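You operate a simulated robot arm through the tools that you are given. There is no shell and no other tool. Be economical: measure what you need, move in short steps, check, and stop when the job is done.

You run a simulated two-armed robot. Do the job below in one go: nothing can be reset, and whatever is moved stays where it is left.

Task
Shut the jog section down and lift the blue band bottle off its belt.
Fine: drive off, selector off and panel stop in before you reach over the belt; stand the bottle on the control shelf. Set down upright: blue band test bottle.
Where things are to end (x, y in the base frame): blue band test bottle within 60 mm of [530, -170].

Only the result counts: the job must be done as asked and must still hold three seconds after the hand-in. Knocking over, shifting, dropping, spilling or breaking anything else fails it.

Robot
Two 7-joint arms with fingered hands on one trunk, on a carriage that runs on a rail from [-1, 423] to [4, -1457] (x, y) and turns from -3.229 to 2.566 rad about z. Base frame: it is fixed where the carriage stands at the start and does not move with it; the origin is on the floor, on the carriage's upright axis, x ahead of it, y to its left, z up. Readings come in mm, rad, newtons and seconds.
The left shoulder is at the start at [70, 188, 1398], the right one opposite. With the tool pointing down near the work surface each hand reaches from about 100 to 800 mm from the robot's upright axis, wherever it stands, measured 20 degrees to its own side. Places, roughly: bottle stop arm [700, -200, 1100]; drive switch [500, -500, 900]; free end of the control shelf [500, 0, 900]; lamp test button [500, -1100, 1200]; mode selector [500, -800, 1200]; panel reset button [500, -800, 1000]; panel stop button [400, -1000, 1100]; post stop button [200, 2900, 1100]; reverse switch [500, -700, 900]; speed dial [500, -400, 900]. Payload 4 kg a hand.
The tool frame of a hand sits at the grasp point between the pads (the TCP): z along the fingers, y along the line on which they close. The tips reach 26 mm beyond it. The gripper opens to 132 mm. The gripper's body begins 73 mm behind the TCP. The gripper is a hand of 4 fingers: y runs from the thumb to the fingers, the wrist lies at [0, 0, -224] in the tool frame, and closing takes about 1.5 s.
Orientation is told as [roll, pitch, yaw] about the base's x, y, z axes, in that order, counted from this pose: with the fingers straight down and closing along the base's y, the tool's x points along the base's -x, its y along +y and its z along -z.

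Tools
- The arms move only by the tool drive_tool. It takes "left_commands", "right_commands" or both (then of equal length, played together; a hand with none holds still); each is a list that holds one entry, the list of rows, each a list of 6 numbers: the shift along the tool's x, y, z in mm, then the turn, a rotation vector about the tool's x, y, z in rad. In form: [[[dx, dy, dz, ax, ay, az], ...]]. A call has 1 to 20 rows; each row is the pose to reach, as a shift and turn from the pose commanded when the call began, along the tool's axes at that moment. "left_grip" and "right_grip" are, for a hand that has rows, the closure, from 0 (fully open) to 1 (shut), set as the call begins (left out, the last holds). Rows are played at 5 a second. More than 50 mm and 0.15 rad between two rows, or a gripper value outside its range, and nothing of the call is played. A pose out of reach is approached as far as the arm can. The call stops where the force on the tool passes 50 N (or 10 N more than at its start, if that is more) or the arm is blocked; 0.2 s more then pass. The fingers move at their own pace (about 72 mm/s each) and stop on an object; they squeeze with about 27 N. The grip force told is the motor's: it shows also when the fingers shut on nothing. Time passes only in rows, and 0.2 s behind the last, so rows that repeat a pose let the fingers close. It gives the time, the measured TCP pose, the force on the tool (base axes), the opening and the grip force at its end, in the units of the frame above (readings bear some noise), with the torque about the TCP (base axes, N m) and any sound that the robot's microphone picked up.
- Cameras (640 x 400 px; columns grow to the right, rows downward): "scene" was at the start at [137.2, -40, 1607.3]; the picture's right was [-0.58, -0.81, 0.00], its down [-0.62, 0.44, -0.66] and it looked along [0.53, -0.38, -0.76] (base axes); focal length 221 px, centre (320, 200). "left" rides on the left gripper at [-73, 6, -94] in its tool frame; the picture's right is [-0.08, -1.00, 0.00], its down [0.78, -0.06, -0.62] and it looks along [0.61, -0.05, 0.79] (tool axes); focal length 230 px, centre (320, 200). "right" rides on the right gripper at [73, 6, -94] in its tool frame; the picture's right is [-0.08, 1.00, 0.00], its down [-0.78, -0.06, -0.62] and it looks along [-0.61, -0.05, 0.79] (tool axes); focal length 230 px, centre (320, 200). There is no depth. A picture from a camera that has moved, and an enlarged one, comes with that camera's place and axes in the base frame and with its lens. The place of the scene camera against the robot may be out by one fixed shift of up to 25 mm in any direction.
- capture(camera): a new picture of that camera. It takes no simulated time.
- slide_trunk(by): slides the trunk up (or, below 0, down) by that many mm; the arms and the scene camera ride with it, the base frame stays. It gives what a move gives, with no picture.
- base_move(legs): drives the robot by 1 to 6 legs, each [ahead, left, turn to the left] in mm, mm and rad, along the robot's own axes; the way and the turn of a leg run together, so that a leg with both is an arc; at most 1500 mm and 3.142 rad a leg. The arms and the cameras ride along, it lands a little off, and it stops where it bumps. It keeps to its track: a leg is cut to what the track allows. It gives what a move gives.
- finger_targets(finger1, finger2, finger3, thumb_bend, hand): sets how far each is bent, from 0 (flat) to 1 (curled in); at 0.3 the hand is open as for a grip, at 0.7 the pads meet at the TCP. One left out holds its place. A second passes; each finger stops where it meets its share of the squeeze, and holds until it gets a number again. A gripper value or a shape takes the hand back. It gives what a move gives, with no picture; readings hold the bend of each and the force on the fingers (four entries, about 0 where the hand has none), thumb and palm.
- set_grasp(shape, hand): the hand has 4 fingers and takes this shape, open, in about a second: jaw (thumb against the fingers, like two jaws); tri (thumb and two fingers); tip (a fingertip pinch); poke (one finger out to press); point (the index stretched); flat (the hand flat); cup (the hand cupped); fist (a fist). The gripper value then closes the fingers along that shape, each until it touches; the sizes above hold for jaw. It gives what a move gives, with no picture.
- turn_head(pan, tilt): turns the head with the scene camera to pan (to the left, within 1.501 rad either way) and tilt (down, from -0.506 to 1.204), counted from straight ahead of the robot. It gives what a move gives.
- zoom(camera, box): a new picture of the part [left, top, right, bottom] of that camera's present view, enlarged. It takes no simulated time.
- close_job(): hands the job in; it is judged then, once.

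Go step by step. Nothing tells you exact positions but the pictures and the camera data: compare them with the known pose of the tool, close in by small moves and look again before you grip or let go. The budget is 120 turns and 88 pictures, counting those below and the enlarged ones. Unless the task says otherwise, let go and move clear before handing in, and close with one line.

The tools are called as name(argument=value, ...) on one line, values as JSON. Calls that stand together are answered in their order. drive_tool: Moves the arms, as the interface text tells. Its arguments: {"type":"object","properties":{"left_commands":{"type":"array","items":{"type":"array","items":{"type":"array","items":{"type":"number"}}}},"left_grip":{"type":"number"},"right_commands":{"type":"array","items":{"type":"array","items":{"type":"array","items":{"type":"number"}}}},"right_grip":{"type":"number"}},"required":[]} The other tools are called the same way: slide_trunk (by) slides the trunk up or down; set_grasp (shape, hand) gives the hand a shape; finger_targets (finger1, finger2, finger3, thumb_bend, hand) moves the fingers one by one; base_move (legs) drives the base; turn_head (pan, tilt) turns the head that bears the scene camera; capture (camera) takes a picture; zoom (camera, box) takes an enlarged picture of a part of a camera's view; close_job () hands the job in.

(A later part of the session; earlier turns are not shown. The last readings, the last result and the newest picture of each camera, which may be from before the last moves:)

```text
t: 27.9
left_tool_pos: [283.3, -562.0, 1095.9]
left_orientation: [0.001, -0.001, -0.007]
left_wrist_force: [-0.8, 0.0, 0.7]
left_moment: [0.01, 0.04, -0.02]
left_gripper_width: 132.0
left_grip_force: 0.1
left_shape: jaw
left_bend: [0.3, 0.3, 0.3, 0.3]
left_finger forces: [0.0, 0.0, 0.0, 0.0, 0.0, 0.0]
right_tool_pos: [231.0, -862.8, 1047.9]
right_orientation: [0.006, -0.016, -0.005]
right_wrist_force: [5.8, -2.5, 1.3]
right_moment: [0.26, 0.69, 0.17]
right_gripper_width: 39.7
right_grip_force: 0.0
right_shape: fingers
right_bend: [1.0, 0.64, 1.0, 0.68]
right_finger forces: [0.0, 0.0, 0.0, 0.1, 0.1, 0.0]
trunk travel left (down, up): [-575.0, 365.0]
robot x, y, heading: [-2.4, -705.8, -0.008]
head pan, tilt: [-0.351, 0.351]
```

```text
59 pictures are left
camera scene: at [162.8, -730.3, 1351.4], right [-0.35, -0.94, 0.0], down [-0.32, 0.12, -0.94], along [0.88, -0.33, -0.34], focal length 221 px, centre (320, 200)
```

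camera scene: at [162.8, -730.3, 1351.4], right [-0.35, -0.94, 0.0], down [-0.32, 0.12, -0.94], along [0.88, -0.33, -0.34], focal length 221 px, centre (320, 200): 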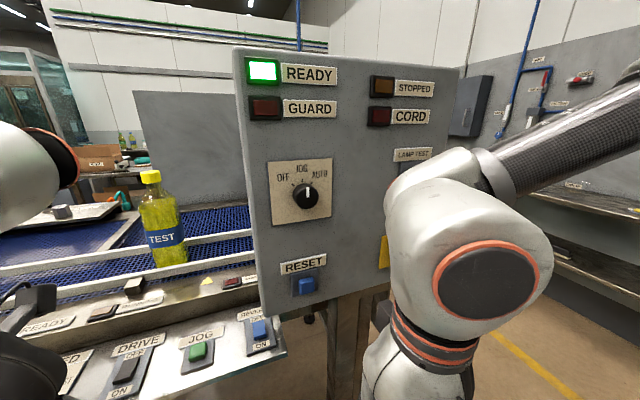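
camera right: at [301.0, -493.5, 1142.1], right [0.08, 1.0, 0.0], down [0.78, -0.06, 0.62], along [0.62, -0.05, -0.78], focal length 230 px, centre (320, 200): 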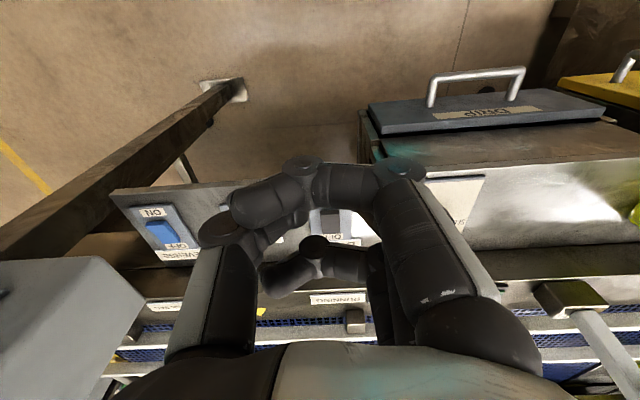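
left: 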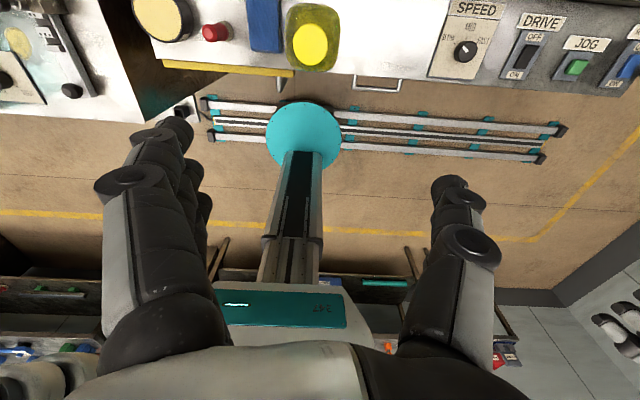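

drive_tool(right_commands=[[[-20, 0, -20, 0, 0, 0], [-50, 0, -50, 0, 0, 0], [-70, 0, -90, 0, 0, 0]]])

base_move(legs=[[0, 450, 0]])

drive_tool(right_commands=[[[0, -30, 0, 0, 0, 0], [0, -60, 0, 0, -0.14, 0], [0, -90, 0, 0, -0.28, 0], [0, -120, 0, 0, -0.42, 0], [0, -150, 0, 0, -0.56, 0], [0, -180, 0, 0, -0.7, 0], [0, -210, 0, 0, -0.84, 0], [0, -240, 0, 0, -0.98, 0], [0, -270, 0, 0, -1.12, 0], [0, -300, 0, 0, -1.26, 0], [0, -330, 0, 0, -1.4, 0], [0, -360, 0, 0, -1.57, 0]]])

turn_head(pan=-0.9, tilt=0.35)

capture(camera="scene")

capture(camera="right")

```text
t: 28.6
left_tool_pos: [284.0, -562.7, 1097.6]
left_orientation: [0.0, -0.002, -0.009]
left_wrist_force: [-0.5, -0.3, -0.6]
left_moment: [0.01, 0.03, 0.05]
left_gripper_width: 131.9
left_grip_force: 0.1
left_shape: jaw
left_bend: [0.3, 0.3, 0.3, 0.3]
left_finger forces: [0.0, 0.1, 0.1, 0.0, 0.1, 0.1]
right_tool_pos: [298.6, -864.2, 1139.2]
right_orientation: [0.004, -0.013, -0.006]
right_wrist_force: [0.2, -0.3, -0.1]
right_moment: [0.02, 0.0, -0.04]
right_gripper_width: 39.8
right_grip_force: 0.1
right_shape: fingers
right_bend: [1.0, 0.64, 1.0, 0.68]
right_finger forces: [0.0, 0.1, 0.0, 0.1, 0.0, 0.0]
trunk travel left (down, up): [-575.0, 365.0]
robot x, y, heading: [-0.5, -705.1, -0.004]
head pan, tilt: [-0.351, 0.351]
```

```text
t: 31.4
left_tool_pos: [283.0, -116.2, 1097.3]
left_orientation: [0.0, 0.001, -0.006]
left_wrist_force: [-1.4, 0.4, -0.3]
left_moment: [-0.01, -0.03, -0.02]
left_gripper_width: 131.8
left_grip_force: 0.2
left_shape: jaw
left_bend: [0.3, 0.3, 0.3, 0.3]
left_finger forces: [0.0, 0.0, 0.1, 0.1, 0.0, 0.0]
right_tool_pos: [299.5, -419.3, 1139.2]
right_orientation: [0.004, -0.016, -0.007]
right_wrist_force: [1.2, -0.7, 0.0]
right_moment: [0.03, 0.01, -0.02]
right_gripper_width: 39.9
right_grip_force: 0.0
right_shape: fingers
right_bend: [1.0, 0.64, 1.0, 0.68]
right_finger forces: [0.0, 0.1, 0.0, 0.1, 0.0, 0.1]
trunk travel left (down, up): [-575.0, 365.0]
robot x, y, heading: [1.1, -257.5, -0.009]
head pan, tilt: [-0.351, 0.351]
```

```text
refused: row 12 steps farther than a row can; nothing moved
```

```text
t: 32.3
left_tool_pos: [283.3, -117.4, 1095.7]
left_orientation: [0.001, -0.001, -0.007]
left_wrist_force: [0.6, 0.0, 0.2]
left_moment: [0.01, -0.02, -0.01]
left_gripper_width: 131.9
left_grip_force: 0.0
left_shape: jaw
left_bend: [0.3, 0.3, 0.3, 0.3]
left_finger forces: [0.0, 0.0, 0.1, 0.0, 0.1, 0.0]
right_tool_pos: [299.4, -418.6, 1139.3]
right_orientation: [0.005, -0.015, -0.006]
right_wrist_force: [0.2, 0.4, 0.2]
right_moment: [-0.01, 0.0, -0.01]
right_gripper_width: 39.9
right_grip_force: 0.1
right_shape: fingers
right_bend: [1.0, 0.64, 1.0, 0.68]
right_finger forces: [0.1, 0.0, 0.0, 0.0, 0.0, 0.0]
trunk travel left (down, up): [-575.0, 365.0]
robot x, y, heading: [-1.9, -253.5, -0.006]
head pan, tilt: [-0.901, 0.351]
```

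```text
58 pictures are left
camera scene: at [131.8, -325.3, 1351.4], right [-0.79, -0.62, 0.0], down [-0.21, 0.27, -0.94], along [0.58, -0.74, -0.34], focal length 221 px, centre (320, 200)
```

scene: 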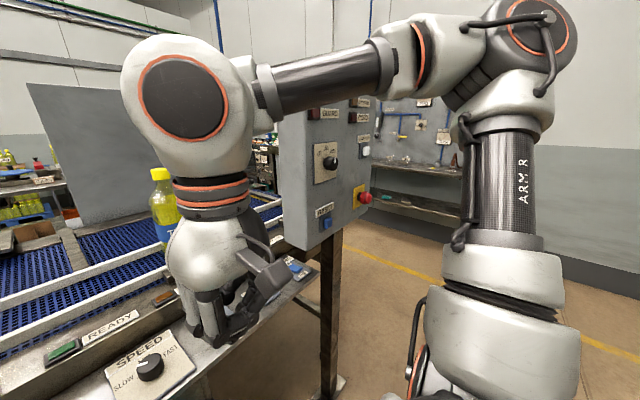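

```text
57 pictures are left
camera right: at [224.4, -413.1, 1231.1], right [0.08, 1.0, 0.01], down [0.77, -0.07, 0.63], along [0.63, -0.05, -0.78], focal length 230 px, centre (320, 200)
```

right: 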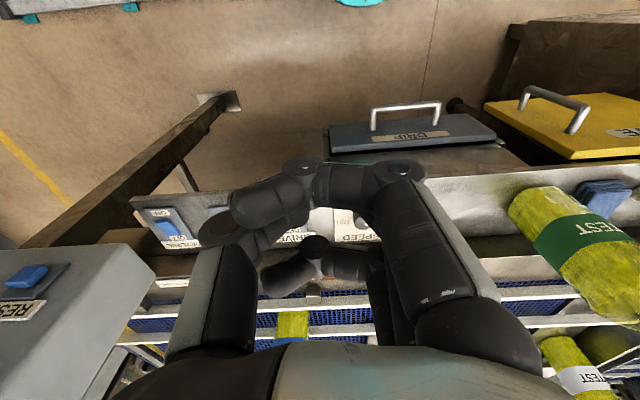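

drive_tool(right_commands=[[[0, -30, -8, 0, 0, 0], [0, -60, -16, 0, -0.14, 0], [0, -90, -24, 0, -0.28, 0], [0, -120, -32, 0, -0.42, 0], [0, -150, -40, 0, -0.56, 0], [0, -180, -48, 0, -0.7, 0], [0, -210, -56, 0, -0.84, 0], [0, -240, -64, 0, -0.98, 0], [0, -270, -72, 0, -1.12, 0], [0, -300, -80, 0, -1.26, 0], [0, -330, -88, 0, -1.4, 0], [0, -360, -96, 0, -1.54, 0]]])

capture(camera="scene")

capture(camera="right")

```text
t: 34.9
left_tool_pos: [283.8, -117.7, 1096.2]
left_orientation: [0.001, -0.001, -0.007]
left_wrist_force: [0.7, -0.7, -0.5]
left_moment: [0.01, 0.01, 0.05]
left_gripper_width: 131.8
left_grip_force: 0.1
left_shape: jaw
left_bend: [0.3, 0.3, 0.3, 0.3]
left_finger forces: [0.0, 0.1, 0.1, 0.1, 0.0, 0.0]
right_tool_pos: [295.1, -782.7, 1232.9]
right_orientation: [0.393, -1.557, -0.401]
right_wrist_force: [-0.5, 0.5, 0.0]
right_moment: [0.02, -0.01, -0.02]
right_gripper_width: 40.2
right_grip_force: 0.2
right_shape: fingers
right_bend: [1.0, 0.64, 1.0, 0.68]
right_finger forces: [0.0, 0.0, 0.0, 0.0, 0.1, 0.0]
trunk travel left (down, up): [-575.0, 365.0]
robot x, y, heading: [-2.7, -256.1, -0.008]
head pan, tilt: [-0.901, 0.351]
```

```text
56 pictures are left
camera scene: at [131.7, -326.4, 1351.4], right [-0.79, -0.62, 0.0], down [-0.21, 0.27, -0.94], along [0.58, -0.74, -0.34], focal length 221 px, centre (320, 200)
```

scene: 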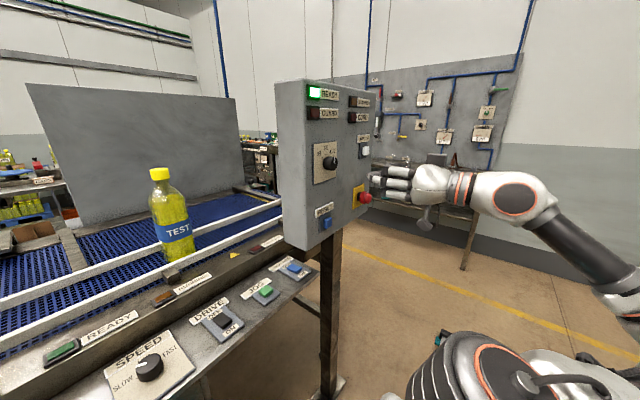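

```text
55 pictures are left
camera right: at [200.7, -775.8, 1160.5], right [0.01, 1.0, 0.08], down [-0.61, -0.06, 0.79], along [0.79, -0.06, 0.6], focal length 230 px, centre (320, 200)
```

right: 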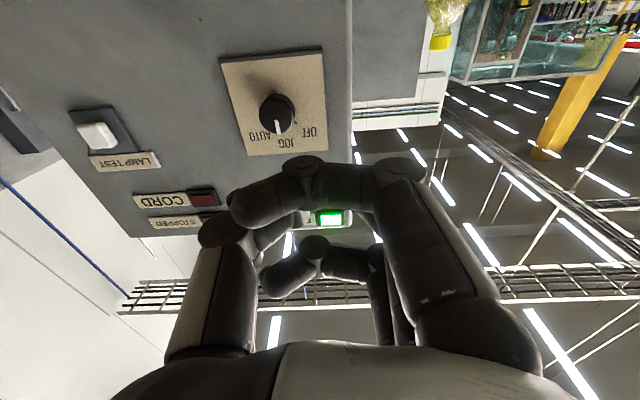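

set_grasp(hand="right", shape="jaw")

drive_tool(right_commands=[[[-5, -28, 20, 0, 0, 0], [-10, -57, 50, 0, 0, 0], [-10, -57, 75, 0, 0, 0]]])

capture(camera="right")

zoom(camera="scene", box=[260, 70, 440, 250])

```text
t: 35.8
left_tool_pos: [283.2, -116.0, 1096.6]
left_orientation: [-0.001, 0.0, -0.006]
left_wrist_force: [-0.6, 0.6, -0.8]
left_moment: [0.0, 0.0, -0.03]
left_gripper_width: 132.4
left_grip_force: 0.1
left_shape: jaw
left_bend: [0.3, 0.3, 0.3, 0.3]
left_finger forces: [0.1, 0.1, 0.0, 0.0, 0.0, 0.1]
right_tool_pos: [295.6, -781.0, 1232.6]
right_orientation: [0.286, -1.553, -0.291]
right_wrist_force: [-0.6, -1.1, 0.5]
right_moment: [0.01, -0.05, 0.01]
right_gripper_width: 132.2
right_grip_force: 0.0
right_shape: jaw
right_bend: [0.3, 0.3, 0.3, 0.3]
right_finger forces: [0.0, 0.1, 0.0, 0.1, 0.0, 0.0]
trunk travel left (down, up): [-575.0, 365.0]
robot x, y, heading: [0.3, -256.3, -0.007]
head pan, tilt: [-0.901, 0.351]
```

```text
t: 36.6
left_tool_pos: [283.9, -116.1, 1095.7]
left_orientation: [-0.001, 0.0, -0.005]
left_wrist_force: [0.1, 0.1, -1.1]
left_moment: [-0.03, -0.02, -0.03]
left_gripper_width: 132.0
left_grip_force: 0.0
left_shape: jaw
left_bend: [0.3, 0.3, 0.3, 0.3]
left_finger forces: [0.0, 0.0, 0.1, 0.1, 0.0, 0.0]
right_tool_pos: [369.0, -837.8, 1240.2]
right_orientation: [0.241, -1.554, -0.248]
right_wrist_force: [0.0, 0.8, 1.0]
right_moment: [-0.02, -0.02, -0.02]
right_gripper_width: 131.8
right_grip_force: 0.0
right_shape: jaw
right_bend: [0.3, 0.3, 0.3, 0.3]
right_finger forces: [0.0, 0.0, 0.1, 0.0, 0.0, 0.0]
trunk travel left (down, up): [-575.0, 365.0]
robot x, y, heading: [0.3, -256.5, -0.004]
head pan, tilt: [-0.901, 0.351]
```

```text
54 pictures are left
camera right: at [275.2, -831.7, 1169.7], right [0.01, 1.0, 0.08], down [-0.6, -0.06, 0.79], along [0.8, -0.06, 0.6], focal length 230 px, centre (320, 200)
```

right: 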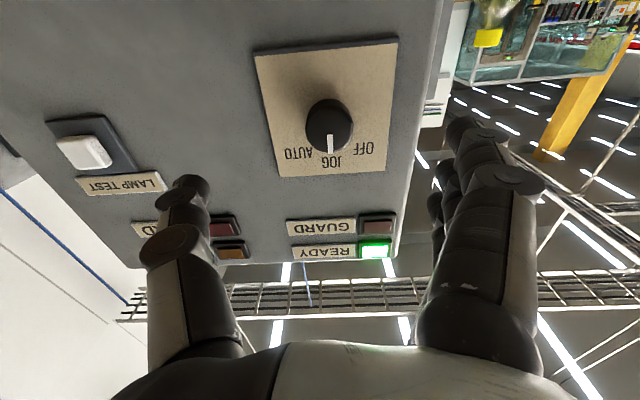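

```text
2.22 times, centred on (350, 160) of scene
camera zoom: at [132.4, -324.5, 1351.4], right [-0.79, -0.62, 0.0], down [-0.21, 0.27, -0.94], along [0.58, -0.74, -0.34], focal length 491 px, centre (253, 289)
```

zoom: 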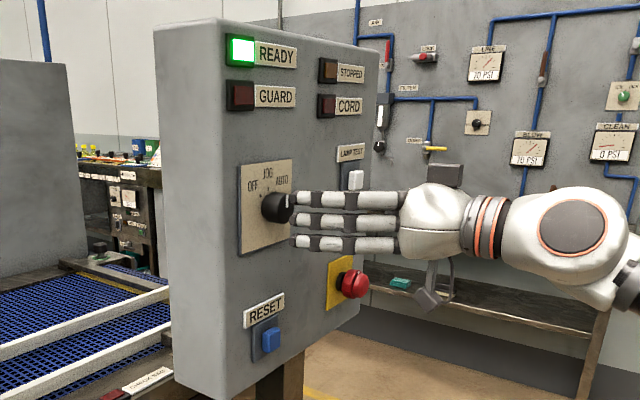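

drive_tool(right_commands=[[[4, 3, 30, 0, 0, 0], [7, 6, 55, 0, 0, 0], [7, 6, 65, 0, 0, 0]]])

capture(camera="right")

zoom(camera="scene", box=[280, 110, 400, 210])

```text
t: 37.4
left_tool_pos: [284.4, -116.2, 1096.1]
left_orientation: [0.0, 0.001, -0.007]
left_wrist_force: [-0.5, 0.5, 0.3]
left_moment: [-0.01, 0.0, -0.03]
left_gripper_width: 132.2
left_grip_force: 0.0
left_shape: jaw
left_bend: [0.3, 0.3, 0.3, 0.3]
left_finger forces: [0.0, 0.0, 0.0, 0.0, 0.0, 0.0]
right_tool_pos: [433.6, -831.9, 1233.5]
right_orientation: [0.308, -1.554, -0.315]
right_wrist_force: [0.5, -0.9, 0.1]
right_moment: [0.0, 0.0, 0.02]
right_gripper_width: 131.7
right_grip_force: 0.0
right_shape: jaw
right_bend: [0.3, 0.3, 0.3, 0.3]
right_finger forces: [0.0, 0.0, 0.1, 0.0, 0.0, 0.0]
trunk travel left (down, up): [-575.0, 365.0]
robot x, y, heading: [2.7, -252.2, -0.006]
head pan, tilt: [-0.901, 0.351]
```

```text
52 pictures are left
camera right: at [339.0, -825.4, 1161.9], right [0.01, 1.0, 0.08], down [-0.6, -0.06, 0.79], along [0.8, -0.06, 0.6], focal length 230 px, centre (320, 200)
```

right: 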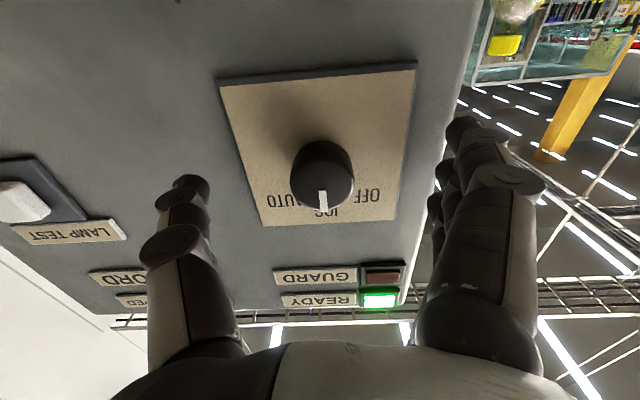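

```text
4.00 times, centred on (340, 160) of scene
camera zoom: at [131.9, -325.4, 1351.4], right [-0.79, -0.62, 0.0], down [-0.21, 0.27, -0.94], along [0.58, -0.74, -0.34], focal length 884 px, centre (240, 360)
```

zoom: 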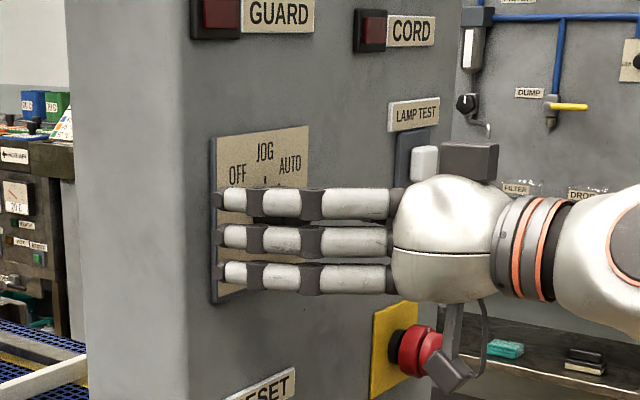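

drive_tool(right_commands=[[[0, 0, 10, 0, 0, 0], [0, 0, 18, 0, 0, 0], [0, 0, 22, 0, 0, 0]]])

drive_tool(right_commands=[[[0, 0, 0, 0, 0, 0], [0, 0, 0, 0, 0, 0], [0, 0, 0, 0, 0, 0], [0, 0, 0, 0, 0, 0], [0, 0, 0, 0, 0, 0], [0, 0, 0, 0, 0, 0], [0, 0, 0, 0, 0, 0]]], right_grip=1)

capture(camera="right")

zoom(camera="scene", box=[280, 110, 400, 210])

```text
t: 38.2
left_tool_pos: [282.8, -117.2, 1096.1]
left_orientation: [0.0, 0.0, -0.006]
left_wrist_force: [-0.1, 0.0, 0.7]
left_moment: [0.0, 0.0, -0.02]
left_gripper_width: 131.9
left_grip_force: 0.1
left_shape: jaw
left_bend: [0.3, 0.3, 0.3, 0.3]
left_finger forces: [0.0, 0.1, 0.0, 0.0, 0.0, 0.0]
right_tool_pos: [457.2, -830.2, 1234.6]
right_orientation: [0.295, -1.555, -0.301]
right_wrist_force: [-1.5, -0.3, 0.1]
right_moment: [-0.03, -0.01, 0.09]
right_gripper_width: 131.3
right_grip_force: 0.1
right_shape: jaw
right_bend: [0.3, 0.3, 0.3, 0.3]
right_finger forces: [0.3, 0.3, 0.8, 0.1, 0.0, 0.1]
trunk travel left (down, up): [-575.0, 365.0]
robot x, y, heading: [5.3, -252.9, -0.006]
head pan, tilt: [-0.901, 0.351]
```

```text
t: 39.8
left_tool_pos: [279.6, -117.2, 1096.6]
left_orientation: [0.0, -0.004, -0.006]
left_wrist_force: [-0.2, 0.5, -0.2]
left_moment: [0.05, 0.01, -0.02]
left_gripper_width: 131.7
left_grip_force: 0.1
left_shape: jaw
left_bend: [0.3, 0.3, 0.3, 0.3]
left_finger forces: [0.1, 0.0, 0.0, 0.1, 0.0, 0.0]
right_tool_pos: [451.8, -831.4, 1233.5]
right_orientation: [0.385, -1.557, -0.39]
right_wrist_force: [-22.6, -0.1, -6.1]
right_moment: [-0.27, 0.11, 1.36]
right_gripper_width: 83.0
right_grip_force: 26.8
right_shape: jaw
right_bend: [0.69, 0.69, 0.69, 0.7]
right_finger forces: [13.3, 14.9, 15.9, 0.0, 23.8, 0.1]
trunk travel left (down, up): [-575.0, 365.0]
robot x, y, heading: [-0.0, -258.3, -0.005]
head pan, tilt: [-0.901, 0.351]
```

```text
50 pictures are left
camera right: at [357.9, -825.0, 1163.2], right [0.01, 1.0, 0.08], down [-0.61, -0.06, 0.79], along [0.79, -0.06, 0.6], focal length 230 px, centre (320, 200)
```

right: 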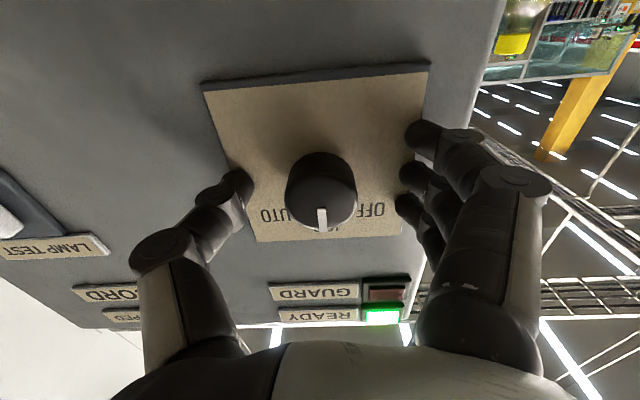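

```text
4.00 times, centred on (340, 160) of scene
camera zoom: at [127.2, -325.9, 1351.8], right [-0.79, -0.62, 0.0], down [-0.21, 0.27, -0.94], along [0.58, -0.74, -0.34], focal length 884 px, centre (240, 360)
```

zoom: 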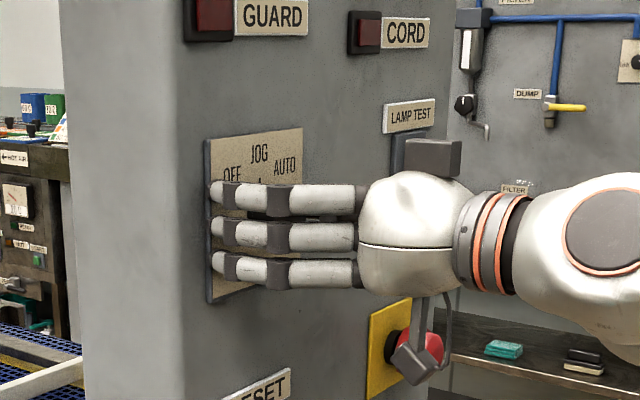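

drive_tool(right_commands=[[[0, 0, -4, 0, 0, 0], [0, 0, -4, 0, 0, 0], [0, 0, -8, 0, 0, 0], [0, 0, -8, 0, 0, 0], [0, 0, -8, 0, 0, 0]]], right_grip=1)

capture(camera="right")

```text
t: 41.0
left_tool_pos: [283.7, -113.8, 1096.0]
left_orientation: [-0.002, 0.0, -0.008]
left_wrist_force: [0.1, -0.6, -0.5]
left_moment: [0.02, 0.0, 0.01]
left_gripper_width: 131.9
left_grip_force: 0.0
left_shape: jaw
left_bend: [0.3, 0.3, 0.3, 0.3]
left_finger forces: [0.0, 0.1, 0.0, 0.0, 0.1, 0.0]
right_tool_pos: [450.5, -828.6, 1234.1]
right_orientation: [0.166, -1.554, -0.171]
right_wrist_force: [4.3, 9.8, 0.3]
right_moment: [0.1, -0.05, 0.22]
right_gripper_width: 65.0
right_grip_force: 26.8
right_shape: jaw
right_bend: [0.7, 0.7, 0.7, 0.75]
right_finger forces: [7.9, 6.9, 6.6, 0.1, 10.4, 0.0]
trunk travel left (down, up): [-575.0, 365.0]
robot x, y, heading: [-0.6, -258.0, -0.007]
head pan, tilt: [-0.901, 0.351]
```

```text
48 pictures are left
camera right: at [355.4, -821.1, 1162.4], right [0.0, 1.0, 0.08], down [-0.6, -0.06, 0.8], along [0.8, -0.05, 0.6], focal length 230 px, centre (320, 200)
```

right: 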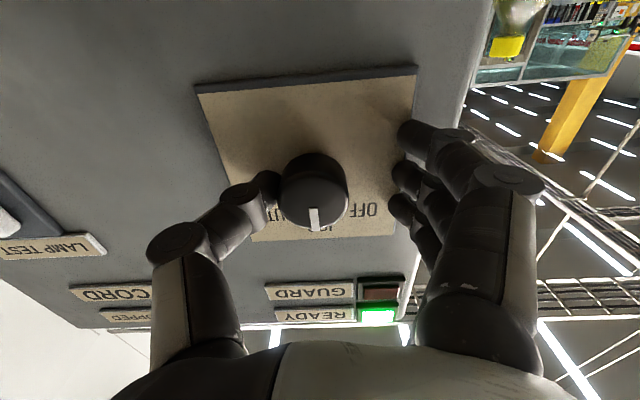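

drive_tool(right_commands=[[[0, -2, -4, 0, 0, 0], [0, -2, -4, 0, 0, 0], [0, -2, -7, 0, 0, 0], [0, -2, -7, 0, 0, 0], [0, -2, -7, 0, 0, 0]]], right_grip=1)

capture(camera="right")

```text
t: 42.2
left_tool_pos: [283.3, -117.0, 1095.9]
left_orientation: [0.0, 0.001, -0.008]
left_wrist_force: [0.4, -0.9, -0.1]
left_moment: [-0.02, -0.01, 0.03]
left_gripper_width: 131.7
left_grip_force: 0.1
left_shape: jaw
left_bend: [0.3, 0.3, 0.3, 0.3]
left_finger forces: [0.1, 0.0, 0.0, 0.0, 0.0, 0.0]
right_tool_pos: [442.6, -834.4, 1231.9]
right_orientation: [0.355, -1.552, -0.361]
right_wrist_force: [2.0, -5.1, -1.1]
right_moment: [0.0, 0.01, -0.03]
right_gripper_width: 46.3
right_grip_force: 26.3
right_shape: jaw
right_bend: [0.74, 0.73, 0.72, 0.76]
right_finger forces: [0.1, 0.1, 0.0, 0.0, 5.2, 0.0]
trunk travel left (down, up): [-575.0, 365.0]
robot x, y, heading: [1.0, -260.1, -0.009]
head pan, tilt: [-0.901, 0.351]
```

```text
47 pictures are left
camera right: at [347.9, -827.2, 1161.3], right [0.01, 1.0, 0.08], down [-0.6, -0.06, 0.79], along [0.8, -0.06, 0.6], focal length 230 px, centre (320, 200)
```

right: 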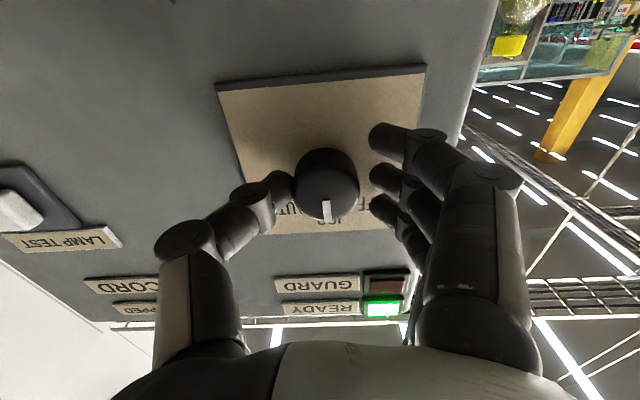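

drive_tool(right_commands=[[[0, 0, 0, 0, 0, 0], [0, 0, 0, 0, 0, 0], [0, 0, 0, 0, 0, 0], [0, 0, 0, 0, 0, 0], [0, 0, 0, 0, 0, 0]]], right_grip=1)

capture(camera="right")

```text
t: 43.4
left_tool_pos: [283.2, -117.5, 1095.5]
left_orientation: [0.0, 0.0, -0.007]
left_wrist_force: [0.0, 0.0, -0.1]
left_moment: [0.0, 0.0, -0.01]
left_gripper_width: 132.1
left_grip_force: 0.0
left_shape: jaw
left_bend: [0.3, 0.3, 0.3, 0.3]
left_finger forces: [0.0, 0.0, 0.0, 0.0, 0.0, 0.1]
right_tool_pos: [443.1, -833.7, 1234.3]
right_orientation: [0.357, -1.553, -0.362]
right_wrist_force: [2.5, -5.6, 0.0]
right_moment: [0.02, 0.02, -0.04]
right_gripper_width: 46.5
right_grip_force: 27.1
right_shape: jaw
right_bend: [0.74, 0.73, 0.72, 0.76]
right_finger forces: [0.0, 0.1, 0.0, 0.1, 5.6, 0.0]
trunk travel left (down, up): [-575.0, 365.0]
robot x, y, heading: [-1.9, -256.4, -0.009]
head pan, tilt: [-0.901, 0.351]
```

```text
46 pictures are left
camera right: at [347.9, -827.1, 1161.2], right [0.01, 1.0, 0.08], down [-0.6, -0.06, 0.79], along [0.8, -0.06, 0.6], focal length 230 px, centre (320, 200)
```

right: 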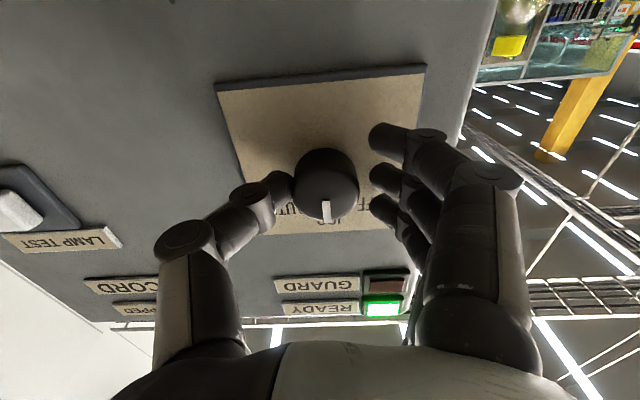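

drive_tool(right_commands=[[[0, 0, -5, 0, 0, 0], [0, 0, -5, 0, 0, 0], [0, 0, -5, 0, 0, 0], [0, 0, -5, 0, 0, 0]]], right_grip=0.3)

drive_tool(right_commands=[[[0, -2, 4, 0, 0, 0], [0, -2, 4, 0, 0, 0], [0, -2, 4, 0, 0, 0], [0, -2, 4, 0, 0, 0], [0, -2, 4, 0, 0, 0], [0, -2, 4, 0, 0, 0], [0, -2, 4, 0, 0, 0], [0, -2, 4, 0, 0, 0]]], right_grip=1)

capture(camera="right")

```text
t: 44.4
left_tool_pos: [283.6, -115.6, 1095.7]
left_orientation: [0.0, 0.001, -0.008]
left_wrist_force: [0.2, -0.6, 0.6]
left_moment: [-0.01, 0.03, 0.03]
left_gripper_width: 131.8
left_grip_force: 0.0
left_shape: jaw
left_bend: [0.3, 0.3, 0.3, 0.3]
left_finger forces: [0.0, 0.0, 0.1, 0.0, 0.1, 0.0]
right_tool_pos: [437.9, -832.6, 1233.8]
right_orientation: [0.298, -1.555, -0.304]
right_wrist_force: [0.0, -0.6, 0.9]
right_moment: [0.02, 0.01, -0.04]
right_gripper_width: 91.9
right_grip_force: 0.0
right_shape: jaw
right_bend: [0.68, 0.68, 0.68, 0.64]
right_finger forces: [0.0, 0.0, 0.1, 0.1, 0.0, 0.0]
trunk travel left (down, up): [-575.0, 365.0]
robot x, y, heading: [-1.2, -255.0, -0.008]
head pan, tilt: [-0.901, 0.351]
```

```text
t: 46.2
left_tool_pos: [284.0, -117.4, 1096.0]
left_orientation: [0.0, -0.001, -0.007]
left_wrist_force: [-0.2, 0.6, -0.8]
left_moment: [0.02, 0.02, 0.01]
left_gripper_width: 132.0
left_grip_force: 0.1
left_shape: jaw
left_bend: [0.3, 0.3, 0.3, 0.3]
left_finger forces: [0.0, 0.1, 0.0, 0.0, 0.0, 0.0]
right_tool_pos: [442.7, -835.5, 1232.8]
right_orientation: [0.337, -1.555, -0.344]
right_wrist_force: [2.9, -4.2, 1.9]
right_moment: [0.01, -0.07, -0.01]
right_gripper_width: 19.7
right_grip_force: 27.0
right_shape: jaw
right_bend: [0.71, 0.73, 0.72, 0.7]
right_finger forces: [2.0, 9.2, 10.2, 0.1, 24.4, 0.0]
trunk travel left (down, up): [-575.0, 365.0]
robot x, y, heading: [1.4, -258.8, -0.009]
head pan, tilt: [-0.901, 0.351]
```

```text
45 pictures are left
camera right: at [347.5, -829.3, 1161.3], right [0.01, 1.0, 0.08], down [-0.6, -0.06, 0.79], along [0.8, -0.06, 0.6], focal length 230 px, centre (320, 200)
```

right: 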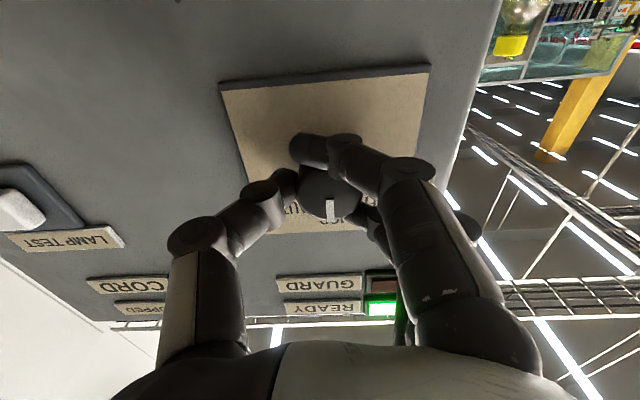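

drive_tool(right_commands=[[[0, 0, 0, 0, 0, -0.12], [0, 0, 0, 0, 0, -0.24], [0, 0, 0, 0, 0, -0.36], [0, 0, 0, 0, 0, -0.48], [0, 0, 0, 0, 0, -0.6], [0, 0, 0, 0, 0, -0.72], [0, 0, 0, 0, 0, -0.84], [0, 0, 0, 0, 0, -0.9]]], right_grip=1)

capture(camera="right")

zoom(camera="scene", box=[270, 80, 400, 210])

```text
t: 48.0
left_tool_pos: [282.4, -116.2, 1096.6]
left_orientation: [-0.002, 0.001, -0.008]
left_wrist_force: [0.5, 0.5, 0.1]
left_moment: [-0.02, 0.01, -0.06]
left_gripper_width: 131.8
left_grip_force: 0.1
left_shape: jaw
left_bend: [0.3, 0.3, 0.3, 0.3]
left_finger forces: [0.1, 0.1, 0.0, 0.0, 0.0, 0.0]
right_tool_pos: [441.3, -833.5, 1234.4]
right_orientation: [-1.553, -0.675, 1.554]
right_wrist_force: [9.1, -5.7, 23.5]
right_moment: [0.79, -0.49, -0.19]
right_gripper_width: 19.1
right_grip_force: 27.1
right_shape: jaw
right_bend: [0.72, 0.74, 0.72, 0.7]
right_finger forces: [0.6, 6.1, 27.7, 0.1, 36.0, 0.1]
trunk travel left (down, up): [-575.0, 365.0]
robot x, y, heading: [-0.9, -256.1, -0.005]
head pan, tilt: [-0.901, 0.351]
```

```text
44 pictures are left
camera right: at [346.4, -887.1, 1185.8], right [-0.01, 0.68, -0.73], down [-0.61, 0.58, 0.55], along [0.8, 0.45, 0.41], focal length 230 px, centre (320, 200)
```

right: 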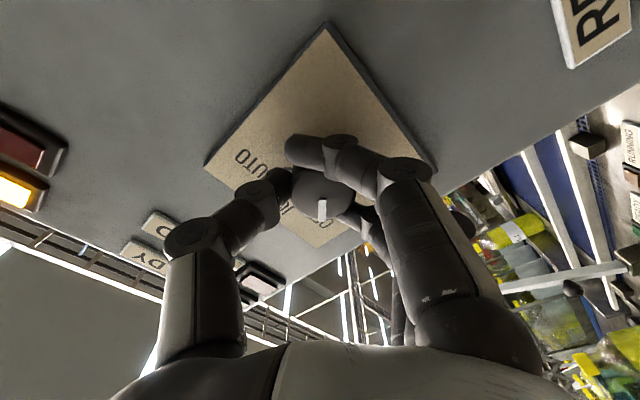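

```text
3.08 times, centred on (335, 145) of scene
camera zoom: at [131.8, -324.0, 1351.6], right [-0.79, -0.62, 0.0], down [-0.21, 0.27, -0.94], along [0.58, -0.74, -0.34], focal length 680 px, centre (274, 369)
```

zoom: 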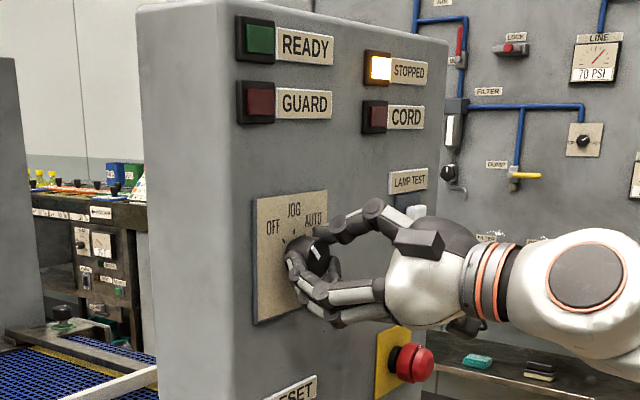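

drive_tool(right_commands=[[[0, 0, 0, 0, 0, 0], [0, 0, 0, 0, 0, 0], [0, 0, 0, 0, 0, 0], [0, 0, -20, 0, 0, 0], [0, 0, -50, 0, 0, 0], [0, 0, -80, 0, 0, 0]]], right_grip=0)

drive_tool(right_commands=[[[0, 0, 0, 0, 0, 0.13], [0, 0, 0, 0, 0, 0.26], [0, 0, 0, 0, 0, 0.39], [0, 0, 0, 0, 0, 0.52], [0, 0, 0, 0, 0, 0.65], [0, 0, 0, 0, 0, 0.78], [0, 0, 0, 0, 0, 0.9]]], right_grip=1)

zoom(camera="scene", box=[270, 80, 400, 210])

capture(camera="right")

```text
t: 49.4
left_tool_pos: [283.6, -116.2, 1096.2]
left_orientation: [0.0, -0.002, -0.008]
left_wrist_force: [-0.6, -0.8, 0.1]
left_moment: [-0.02, 0.0, 0.01]
left_gripper_width: 131.5
left_grip_force: 0.1
left_shape: jaw
left_bend: [0.3, 0.3, 0.3, 0.3]
left_finger forces: [0.0, 0.0, 0.1, 0.1, 0.0, 0.0]
right_tool_pos: [359.5, -835.1, 1235.1]
right_orientation: [-1.553, -0.675, 1.554]
right_wrist_force: [0.8, -0.2, -0.2]
right_moment: [0.0, 0.01, 0.01]
right_gripper_width: 131.7
right_grip_force: 0.0
right_shape: jaw
right_bend: [0.3, 0.3, 0.3, 0.3]
right_finger forces: [0.0, 0.1, 0.1, 0.0, 0.0, 0.1]
trunk travel left (down, up): [-575.0, 365.0]
robot x, y, heading: [2.8, -259.1, -0.007]
head pan, tilt: [-0.901, 0.351]
```

```text
t: 51.0
left_tool_pos: [283.5, -116.2, 1095.9]
left_orientation: [-0.001, 0.001, -0.006]
left_wrist_force: [0.2, 0.4, -0.1]
left_moment: [-0.01, -0.01, -0.01]
left_gripper_width: 131.7
left_grip_force: 0.1
left_shape: jaw
left_bend: [0.3, 0.3, 0.3, 0.3]
left_finger forces: [0.0, 0.1, 0.0, 0.0, 0.0, 0.1]
right_tool_pos: [361.1, -833.8, 1233.9]
right_orientation: [0.441, -1.554, -0.449]
right_wrist_force: [0.1, -0.8, -0.4]
right_moment: [-0.01, 0.02, 0.0]
right_gripper_width: 0.1
right_grip_force: 27.1
right_shape: jaw
right_bend: [0.68, 0.58, 0.68, 0.66]
right_finger forces: [0.0, 0.0, 0.0, 0.1, 0.0, 0.1]
trunk travel left (down, up): [-575.0, 365.0]
robot x, y, heading: [5.0, -255.5, -0.004]
head pan, tilt: [-0.901, 0.351]
```

```text
3.08 times, centred on (335, 145) of scene
camera zoom: at [131.8, -325.1, 1351.5], right [-0.79, -0.62, 0.0], down [-0.21, 0.27, -0.94], along [0.58, -0.74, -0.34], focal length 680 px, centre (274, 369)
```

zoom: 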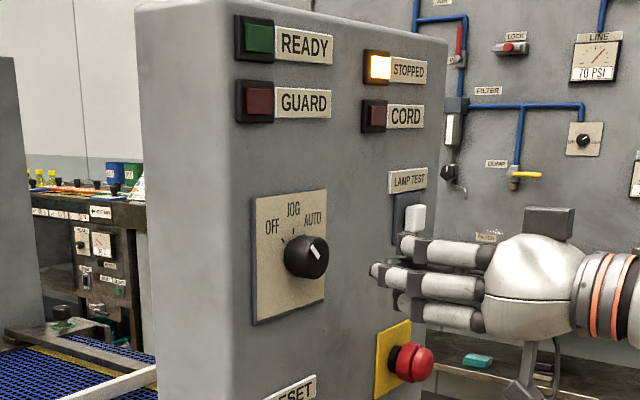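

```text
41 pictures are left
camera right: at [266.2, -827.6, 1163.1], right [0.01, 1.0, 0.08], down [-0.6, -0.06, 0.79], along [0.8, -0.06, 0.6], focal length 230 px, centre (320, 200)
```

right: 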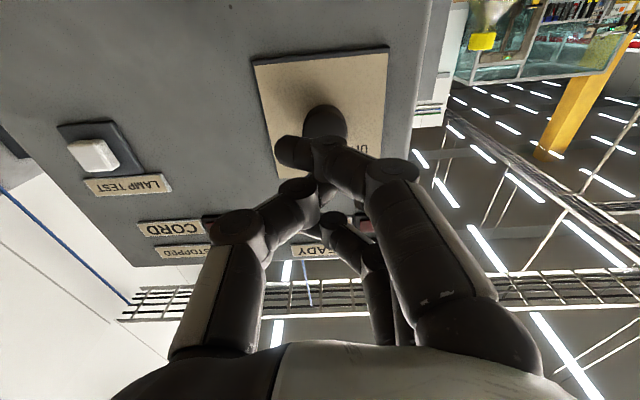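

drive_tool(right_commands=[[[0, -10, -31, 0, 0, 0], [25, -30, -31, 0, 0, 0], [50, -55, -31, 0, 0, 0], [75, -80, -31, 0, 0, 0], [104, -106, -31, 0, 0, 0]]])

capture(camera="right")

capture(camera="scene")

```text
t: 52.2
left_tool_pos: [282.3, -116.7, 1096.0]
left_orientation: [0.001, -0.002, -0.007]
left_wrist_force: [-0.7, -0.8, -1.0]
left_moment: [-0.02, 0.02, 0.01]
left_gripper_width: 132.0
left_grip_force: 0.1
left_shape: jaw
left_bend: [0.3, 0.3, 0.3, 0.3]
left_finger forces: [0.0, 0.0, 0.1, 0.0, 0.0, 0.1]
right_tool_pos: [327.7, -944.4, 1126.8]
right_orientation: [0.311, -1.554, -0.317]
right_wrist_force: [0.5, -0.2, 0.2]
right_moment: [0.0, -0.05, 0.02]
right_gripper_width: 0.1
right_grip_force: 26.9
right_shape: jaw
right_bend: [0.68, 0.58, 0.68, 0.66]
right_finger forces: [0.1, 0.0, 0.0, 0.1, 0.0, 0.0]
trunk travel left (down, up): [-575.0, 365.0]
robot x, y, heading: [1.2, -257.3, -0.006]
head pan, tilt: [-0.901, 0.351]
```

```text
40 pictures are left
camera right: at [234.1, -937.4, 1056.1], right [0.01, 1.0, 0.08], down [-0.6, -0.06, 0.79], along [0.8, -0.06, 0.6], focal length 230 px, centre (320, 200)
```

right: 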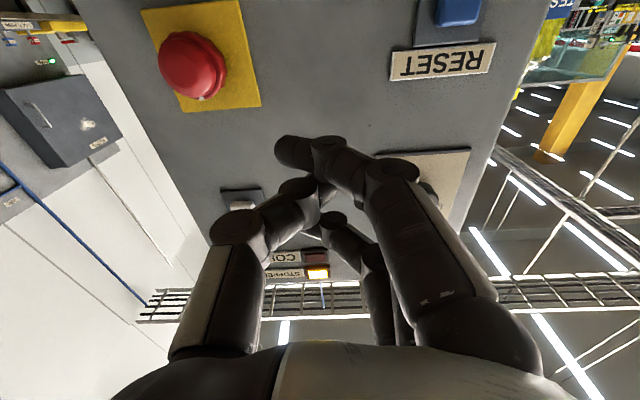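

```text
39 pictures are left
camera scene: at [131.7, -326.6, 1351.4], right [-0.79, -0.62, 0.0], down [-0.21, 0.27, -0.94], along [0.58, -0.74, -0.34], focal length 221 px, centre (320, 200)
```

scene: 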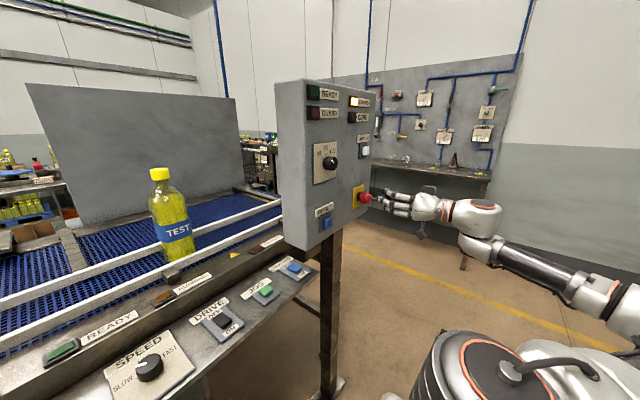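

drive_tool(right_commands=[[[0, -35, 0, 0, 0, 0], [0, -70, 0, 0, 0, 0]]])

capture(camera="right")

```text
t: 52.8
left_tool_pos: [282.7, -117.0, 1096.6]
left_orientation: [0.001, 0.001, -0.008]
left_wrist_force: [-0.3, 0.6, -0.3]
left_moment: [0.0, -0.02, -0.03]
left_gripper_width: 132.0
left_grip_force: 0.1
left_shape: jaw
left_bend: [0.3, 0.3, 0.3, 0.3]
left_finger forces: [0.0, 0.0, 0.1, 0.1, 0.0, 0.0]
right_tool_pos: [329.4, -1011.6, 1128.3]
right_orientation: [0.292, -1.553, -0.297]
right_wrist_force: [0.5, -0.8, 0.4]
right_moment: [-0.01, 0.02, -0.01]
right_gripper_width: 0.0
right_grip_force: 27.2
right_shape: jaw
right_bend: [0.68, 0.58, 0.68, 0.66]
right_finger forces: [0.0, 0.0, 0.0, 0.0, 0.0, 0.0]
trunk travel left (down, up): [-575.0, 365.0]
robot x, y, heading: [-0.2, -257.6, -0.009]
head pan, tilt: [-0.901, 0.351]
```

```text
38 pictures are left
camera right: at [234.2, -1005.0, 1057.3], right [0.01, 1.0, 0.08], down [-0.6, -0.06, 0.79], along [0.8, -0.06, 0.6], focal length 230 px, centre (320, 200)
```

right: 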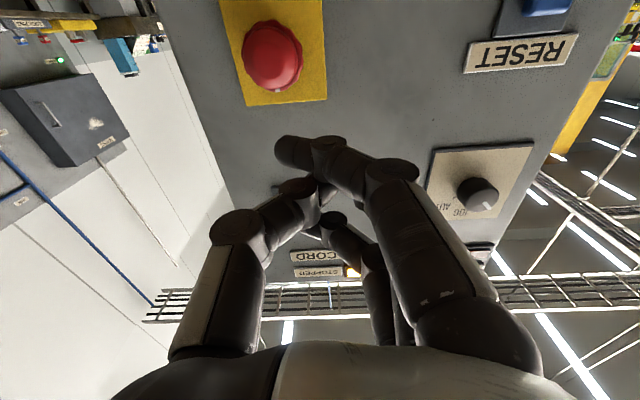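

drive_tool(right_commands=[[[25, -18, 0, 0, 0, 0], [54, -36, 0, 0, 0, 0], [54, -36, 30, 0, 0, 0], [54, -36, 60, 0, 0, 0]]])

capture(camera="right")

zoom(camera="scene", box=[330, 150, 430, 240])

```text
t: 53.8
left_tool_pos: [283.7, -117.1, 1096.4]
left_orientation: [0.0, 0.0, -0.007]
left_wrist_force: [0.6, 0.6, 0.0]
left_moment: [0.05, 0.01, -0.01]
left_gripper_width: 131.9
left_grip_force: 0.1
left_shape: jaw
left_bend: [0.3, 0.3, 0.3, 0.3]
left_finger forces: [0.0, 0.0, 0.0, 0.0, 0.0, 0.1]
right_tool_pos: [386.8, -1047.0, 1074.2]
right_orientation: [0.329, -1.554, -0.333]
right_wrist_force: [-0.3, -0.1, 0.8]
right_moment: [0.02, -0.03, 0.01]
right_gripper_width: 0.3
right_grip_force: 26.8
right_shape: jaw
right_bend: [0.68, 0.58, 0.68, 0.66]
right_finger forces: [0.0, 0.0, 0.1, 0.0, 0.1, 0.0]
trunk travel left (down, up): [-575.0, 365.0]
robot x, y, heading: [3.1, -259.2, 0.0]
head pan, tilt: [-0.901, 0.351]
```

```text
37 pictures are left
camera right: at [292.5, -1041.0, 1003.3], right [0.01, 1.0, 0.08], down [-0.6, -0.06, 0.79], along [0.8, -0.06, 0.6], focal length 230 px, centre (320, 200)
```

right: 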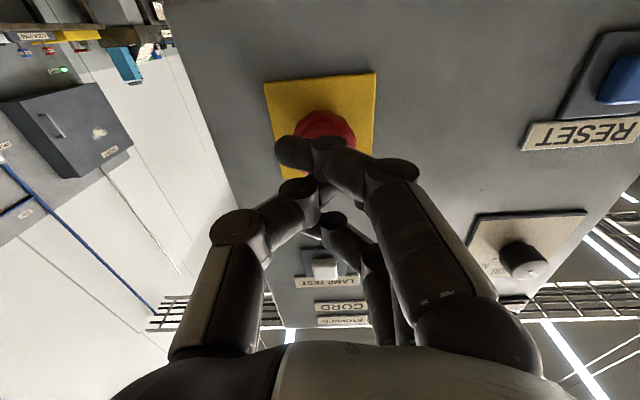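

```text
4.44 times, centred on (380, 195) of scene
camera zoom: at [132.3, -325.7, 1351.3], right [-0.79, -0.62, 0.0], down [-0.21, 0.27, -0.94], along [0.58, -0.74, -0.34], focal length 982 px, centre (53, 222)
```

zoom: 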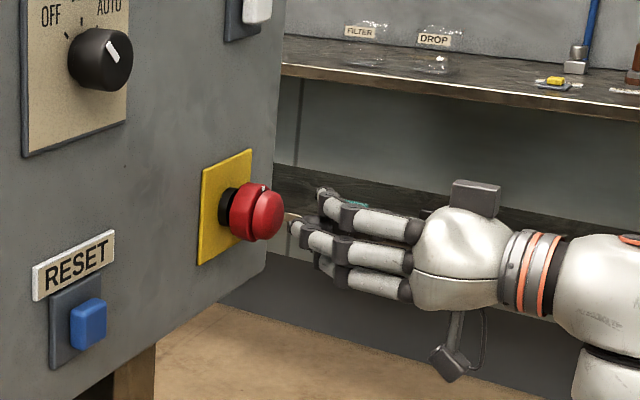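

drive_tool(right_commands=[[[0, 0, 15, 0, 0, 0], [0, 0, 25, 0, 0, 0], [0, 0, 31, 0, 0, 0], [0, 0, 37, 0, 0, 0], [0, 0, 43, 0, 0, 0], [0, 0, 49, 0, 0, 0], [0, 0, 55, 0, 0, 0], [0, 0, 60, 0, 0, 0]]])

zoom(camera="scene", box=[330, 150, 430, 240])

```text
t: 54.9
left_tool_pos: [279.5, -117.2, 1097.5]
left_orientation: [0.0, -0.006, -0.012]
left_wrist_force: [0.6, -0.1, 0.9]
left_moment: [-0.01, 0.04, -0.03]
left_gripper_width: 132.2
left_grip_force: 0.0
left_shape: jaw
left_bend: [0.3, 0.3, 0.3, 0.3]
left_finger forces: [0.1, 0.1, 0.0, 0.0, 0.0, 0.0]
right_tool_pos: [412.0, -1049.2, 1075.9]
right_orientation: [0.381, -1.557, -0.399]
right_wrist_force: [-36.5, 7.7, -1.3]
right_moment: [-0.01, -0.05, 0.68]
right_gripper_width: 0.1
right_grip_force: 26.4
right_shape: jaw
right_bend: [0.68, 0.66, 0.68, 0.67]
right_finger forces: [0.0, 53.7, 0.0, 0.1, 0.0, 0.0]
trunk travel left (down, up): [-575.0, 365.0]
robot x, y, heading: [-4.3, -259.7, -0.015]
head pan, tilt: [-0.901, 0.351]
heard: click
stopped in row 5 (right hand): the force on the tool passed its limit at 53 N (the readings are from after the stop); the commanded pose is now the measured one
```

```text
4.44 times, centred on (380, 195) of scene
camera zoom: at [126.0, -323.5, 1352.2], right [-0.79, -0.61, 0.0], down [-0.21, 0.27, -0.94], along [0.57, -0.74, -0.34], focal length 982 px, centre (53, 222)
```

zoom: 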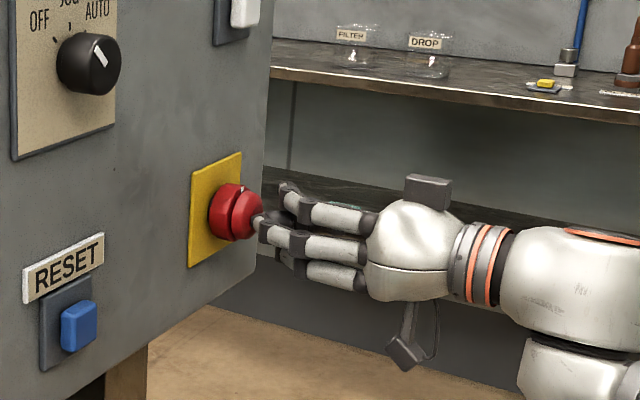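

drive_tool(right_commands=[[[0, 0, -25, 0, 0, 0], [0, 0, -50, 0, 0, 0], [0, 0, -80, 0, 0, 0]]])

zoom(camera="scene", box=[270, 70, 430, 240])

capture(camera="scene")

```text
t: 55.7
left_tool_pos: [284.3, -117.0, 1096.2]
left_orientation: [0.001, 0.0, -0.008]
left_wrist_force: [0.4, -0.5, 1.3]
left_moment: [0.07, -0.01, 0.01]
left_gripper_width: 132.0
left_grip_force: 0.0
left_shape: jaw
left_bend: [0.3, 0.3, 0.3, 0.3]
left_finger forces: [0.0, 0.0, 0.1, 0.0, 0.0, 0.0]
right_tool_pos: [339.8, -1048.0, 1073.0]
right_orientation: [0.328, -1.555, -0.339]
right_wrist_force: [0.3, 0.0, -0.2]
right_moment: [0.01, 0.0, 0.03]
right_gripper_width: 0.0
right_grip_force: 27.1
right_shape: jaw
right_bend: [0.68, 0.59, 0.68, 0.67]
right_finger forces: [0.0, 0.1, 0.0, 0.1, 0.0, 0.0]
trunk travel left (down, up): [-575.0, 365.0]
robot x, y, heading: [1.1, -256.5, -0.005]
head pan, tilt: [-0.901, 0.351]
```

```text
2.35 times, centred on (350, 155) of scene
camera zoom: at [131.5, -325.3, 1351.5], right [-0.79, -0.61, 0.0], down [-0.21, 0.27, -0.94], along [0.58, -0.74, -0.34], focal length 520 px, centre (249, 306)
```

zoom: 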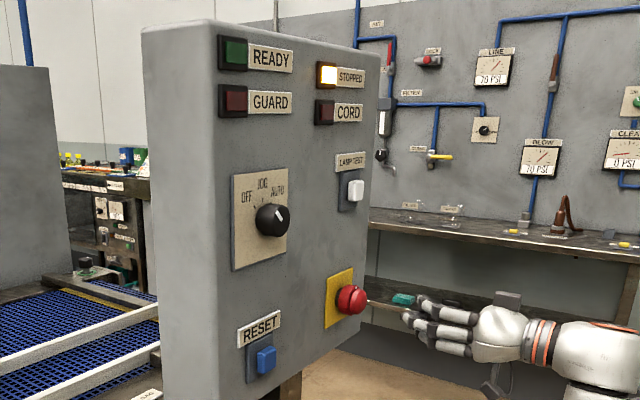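

```text
33 pictures are left
camera scene: at [131.5, -325.3, 1351.5], right [-0.79, -0.61, 0.0], down [-0.21, 0.27, -0.94], along [0.58, -0.74, -0.34], focal length 221 px, centre (320, 200)
```

scene: 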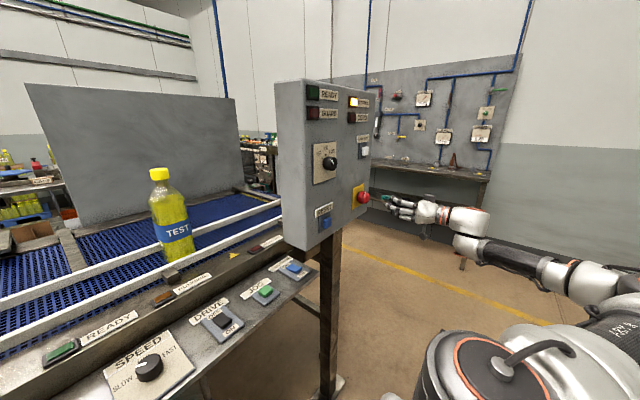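

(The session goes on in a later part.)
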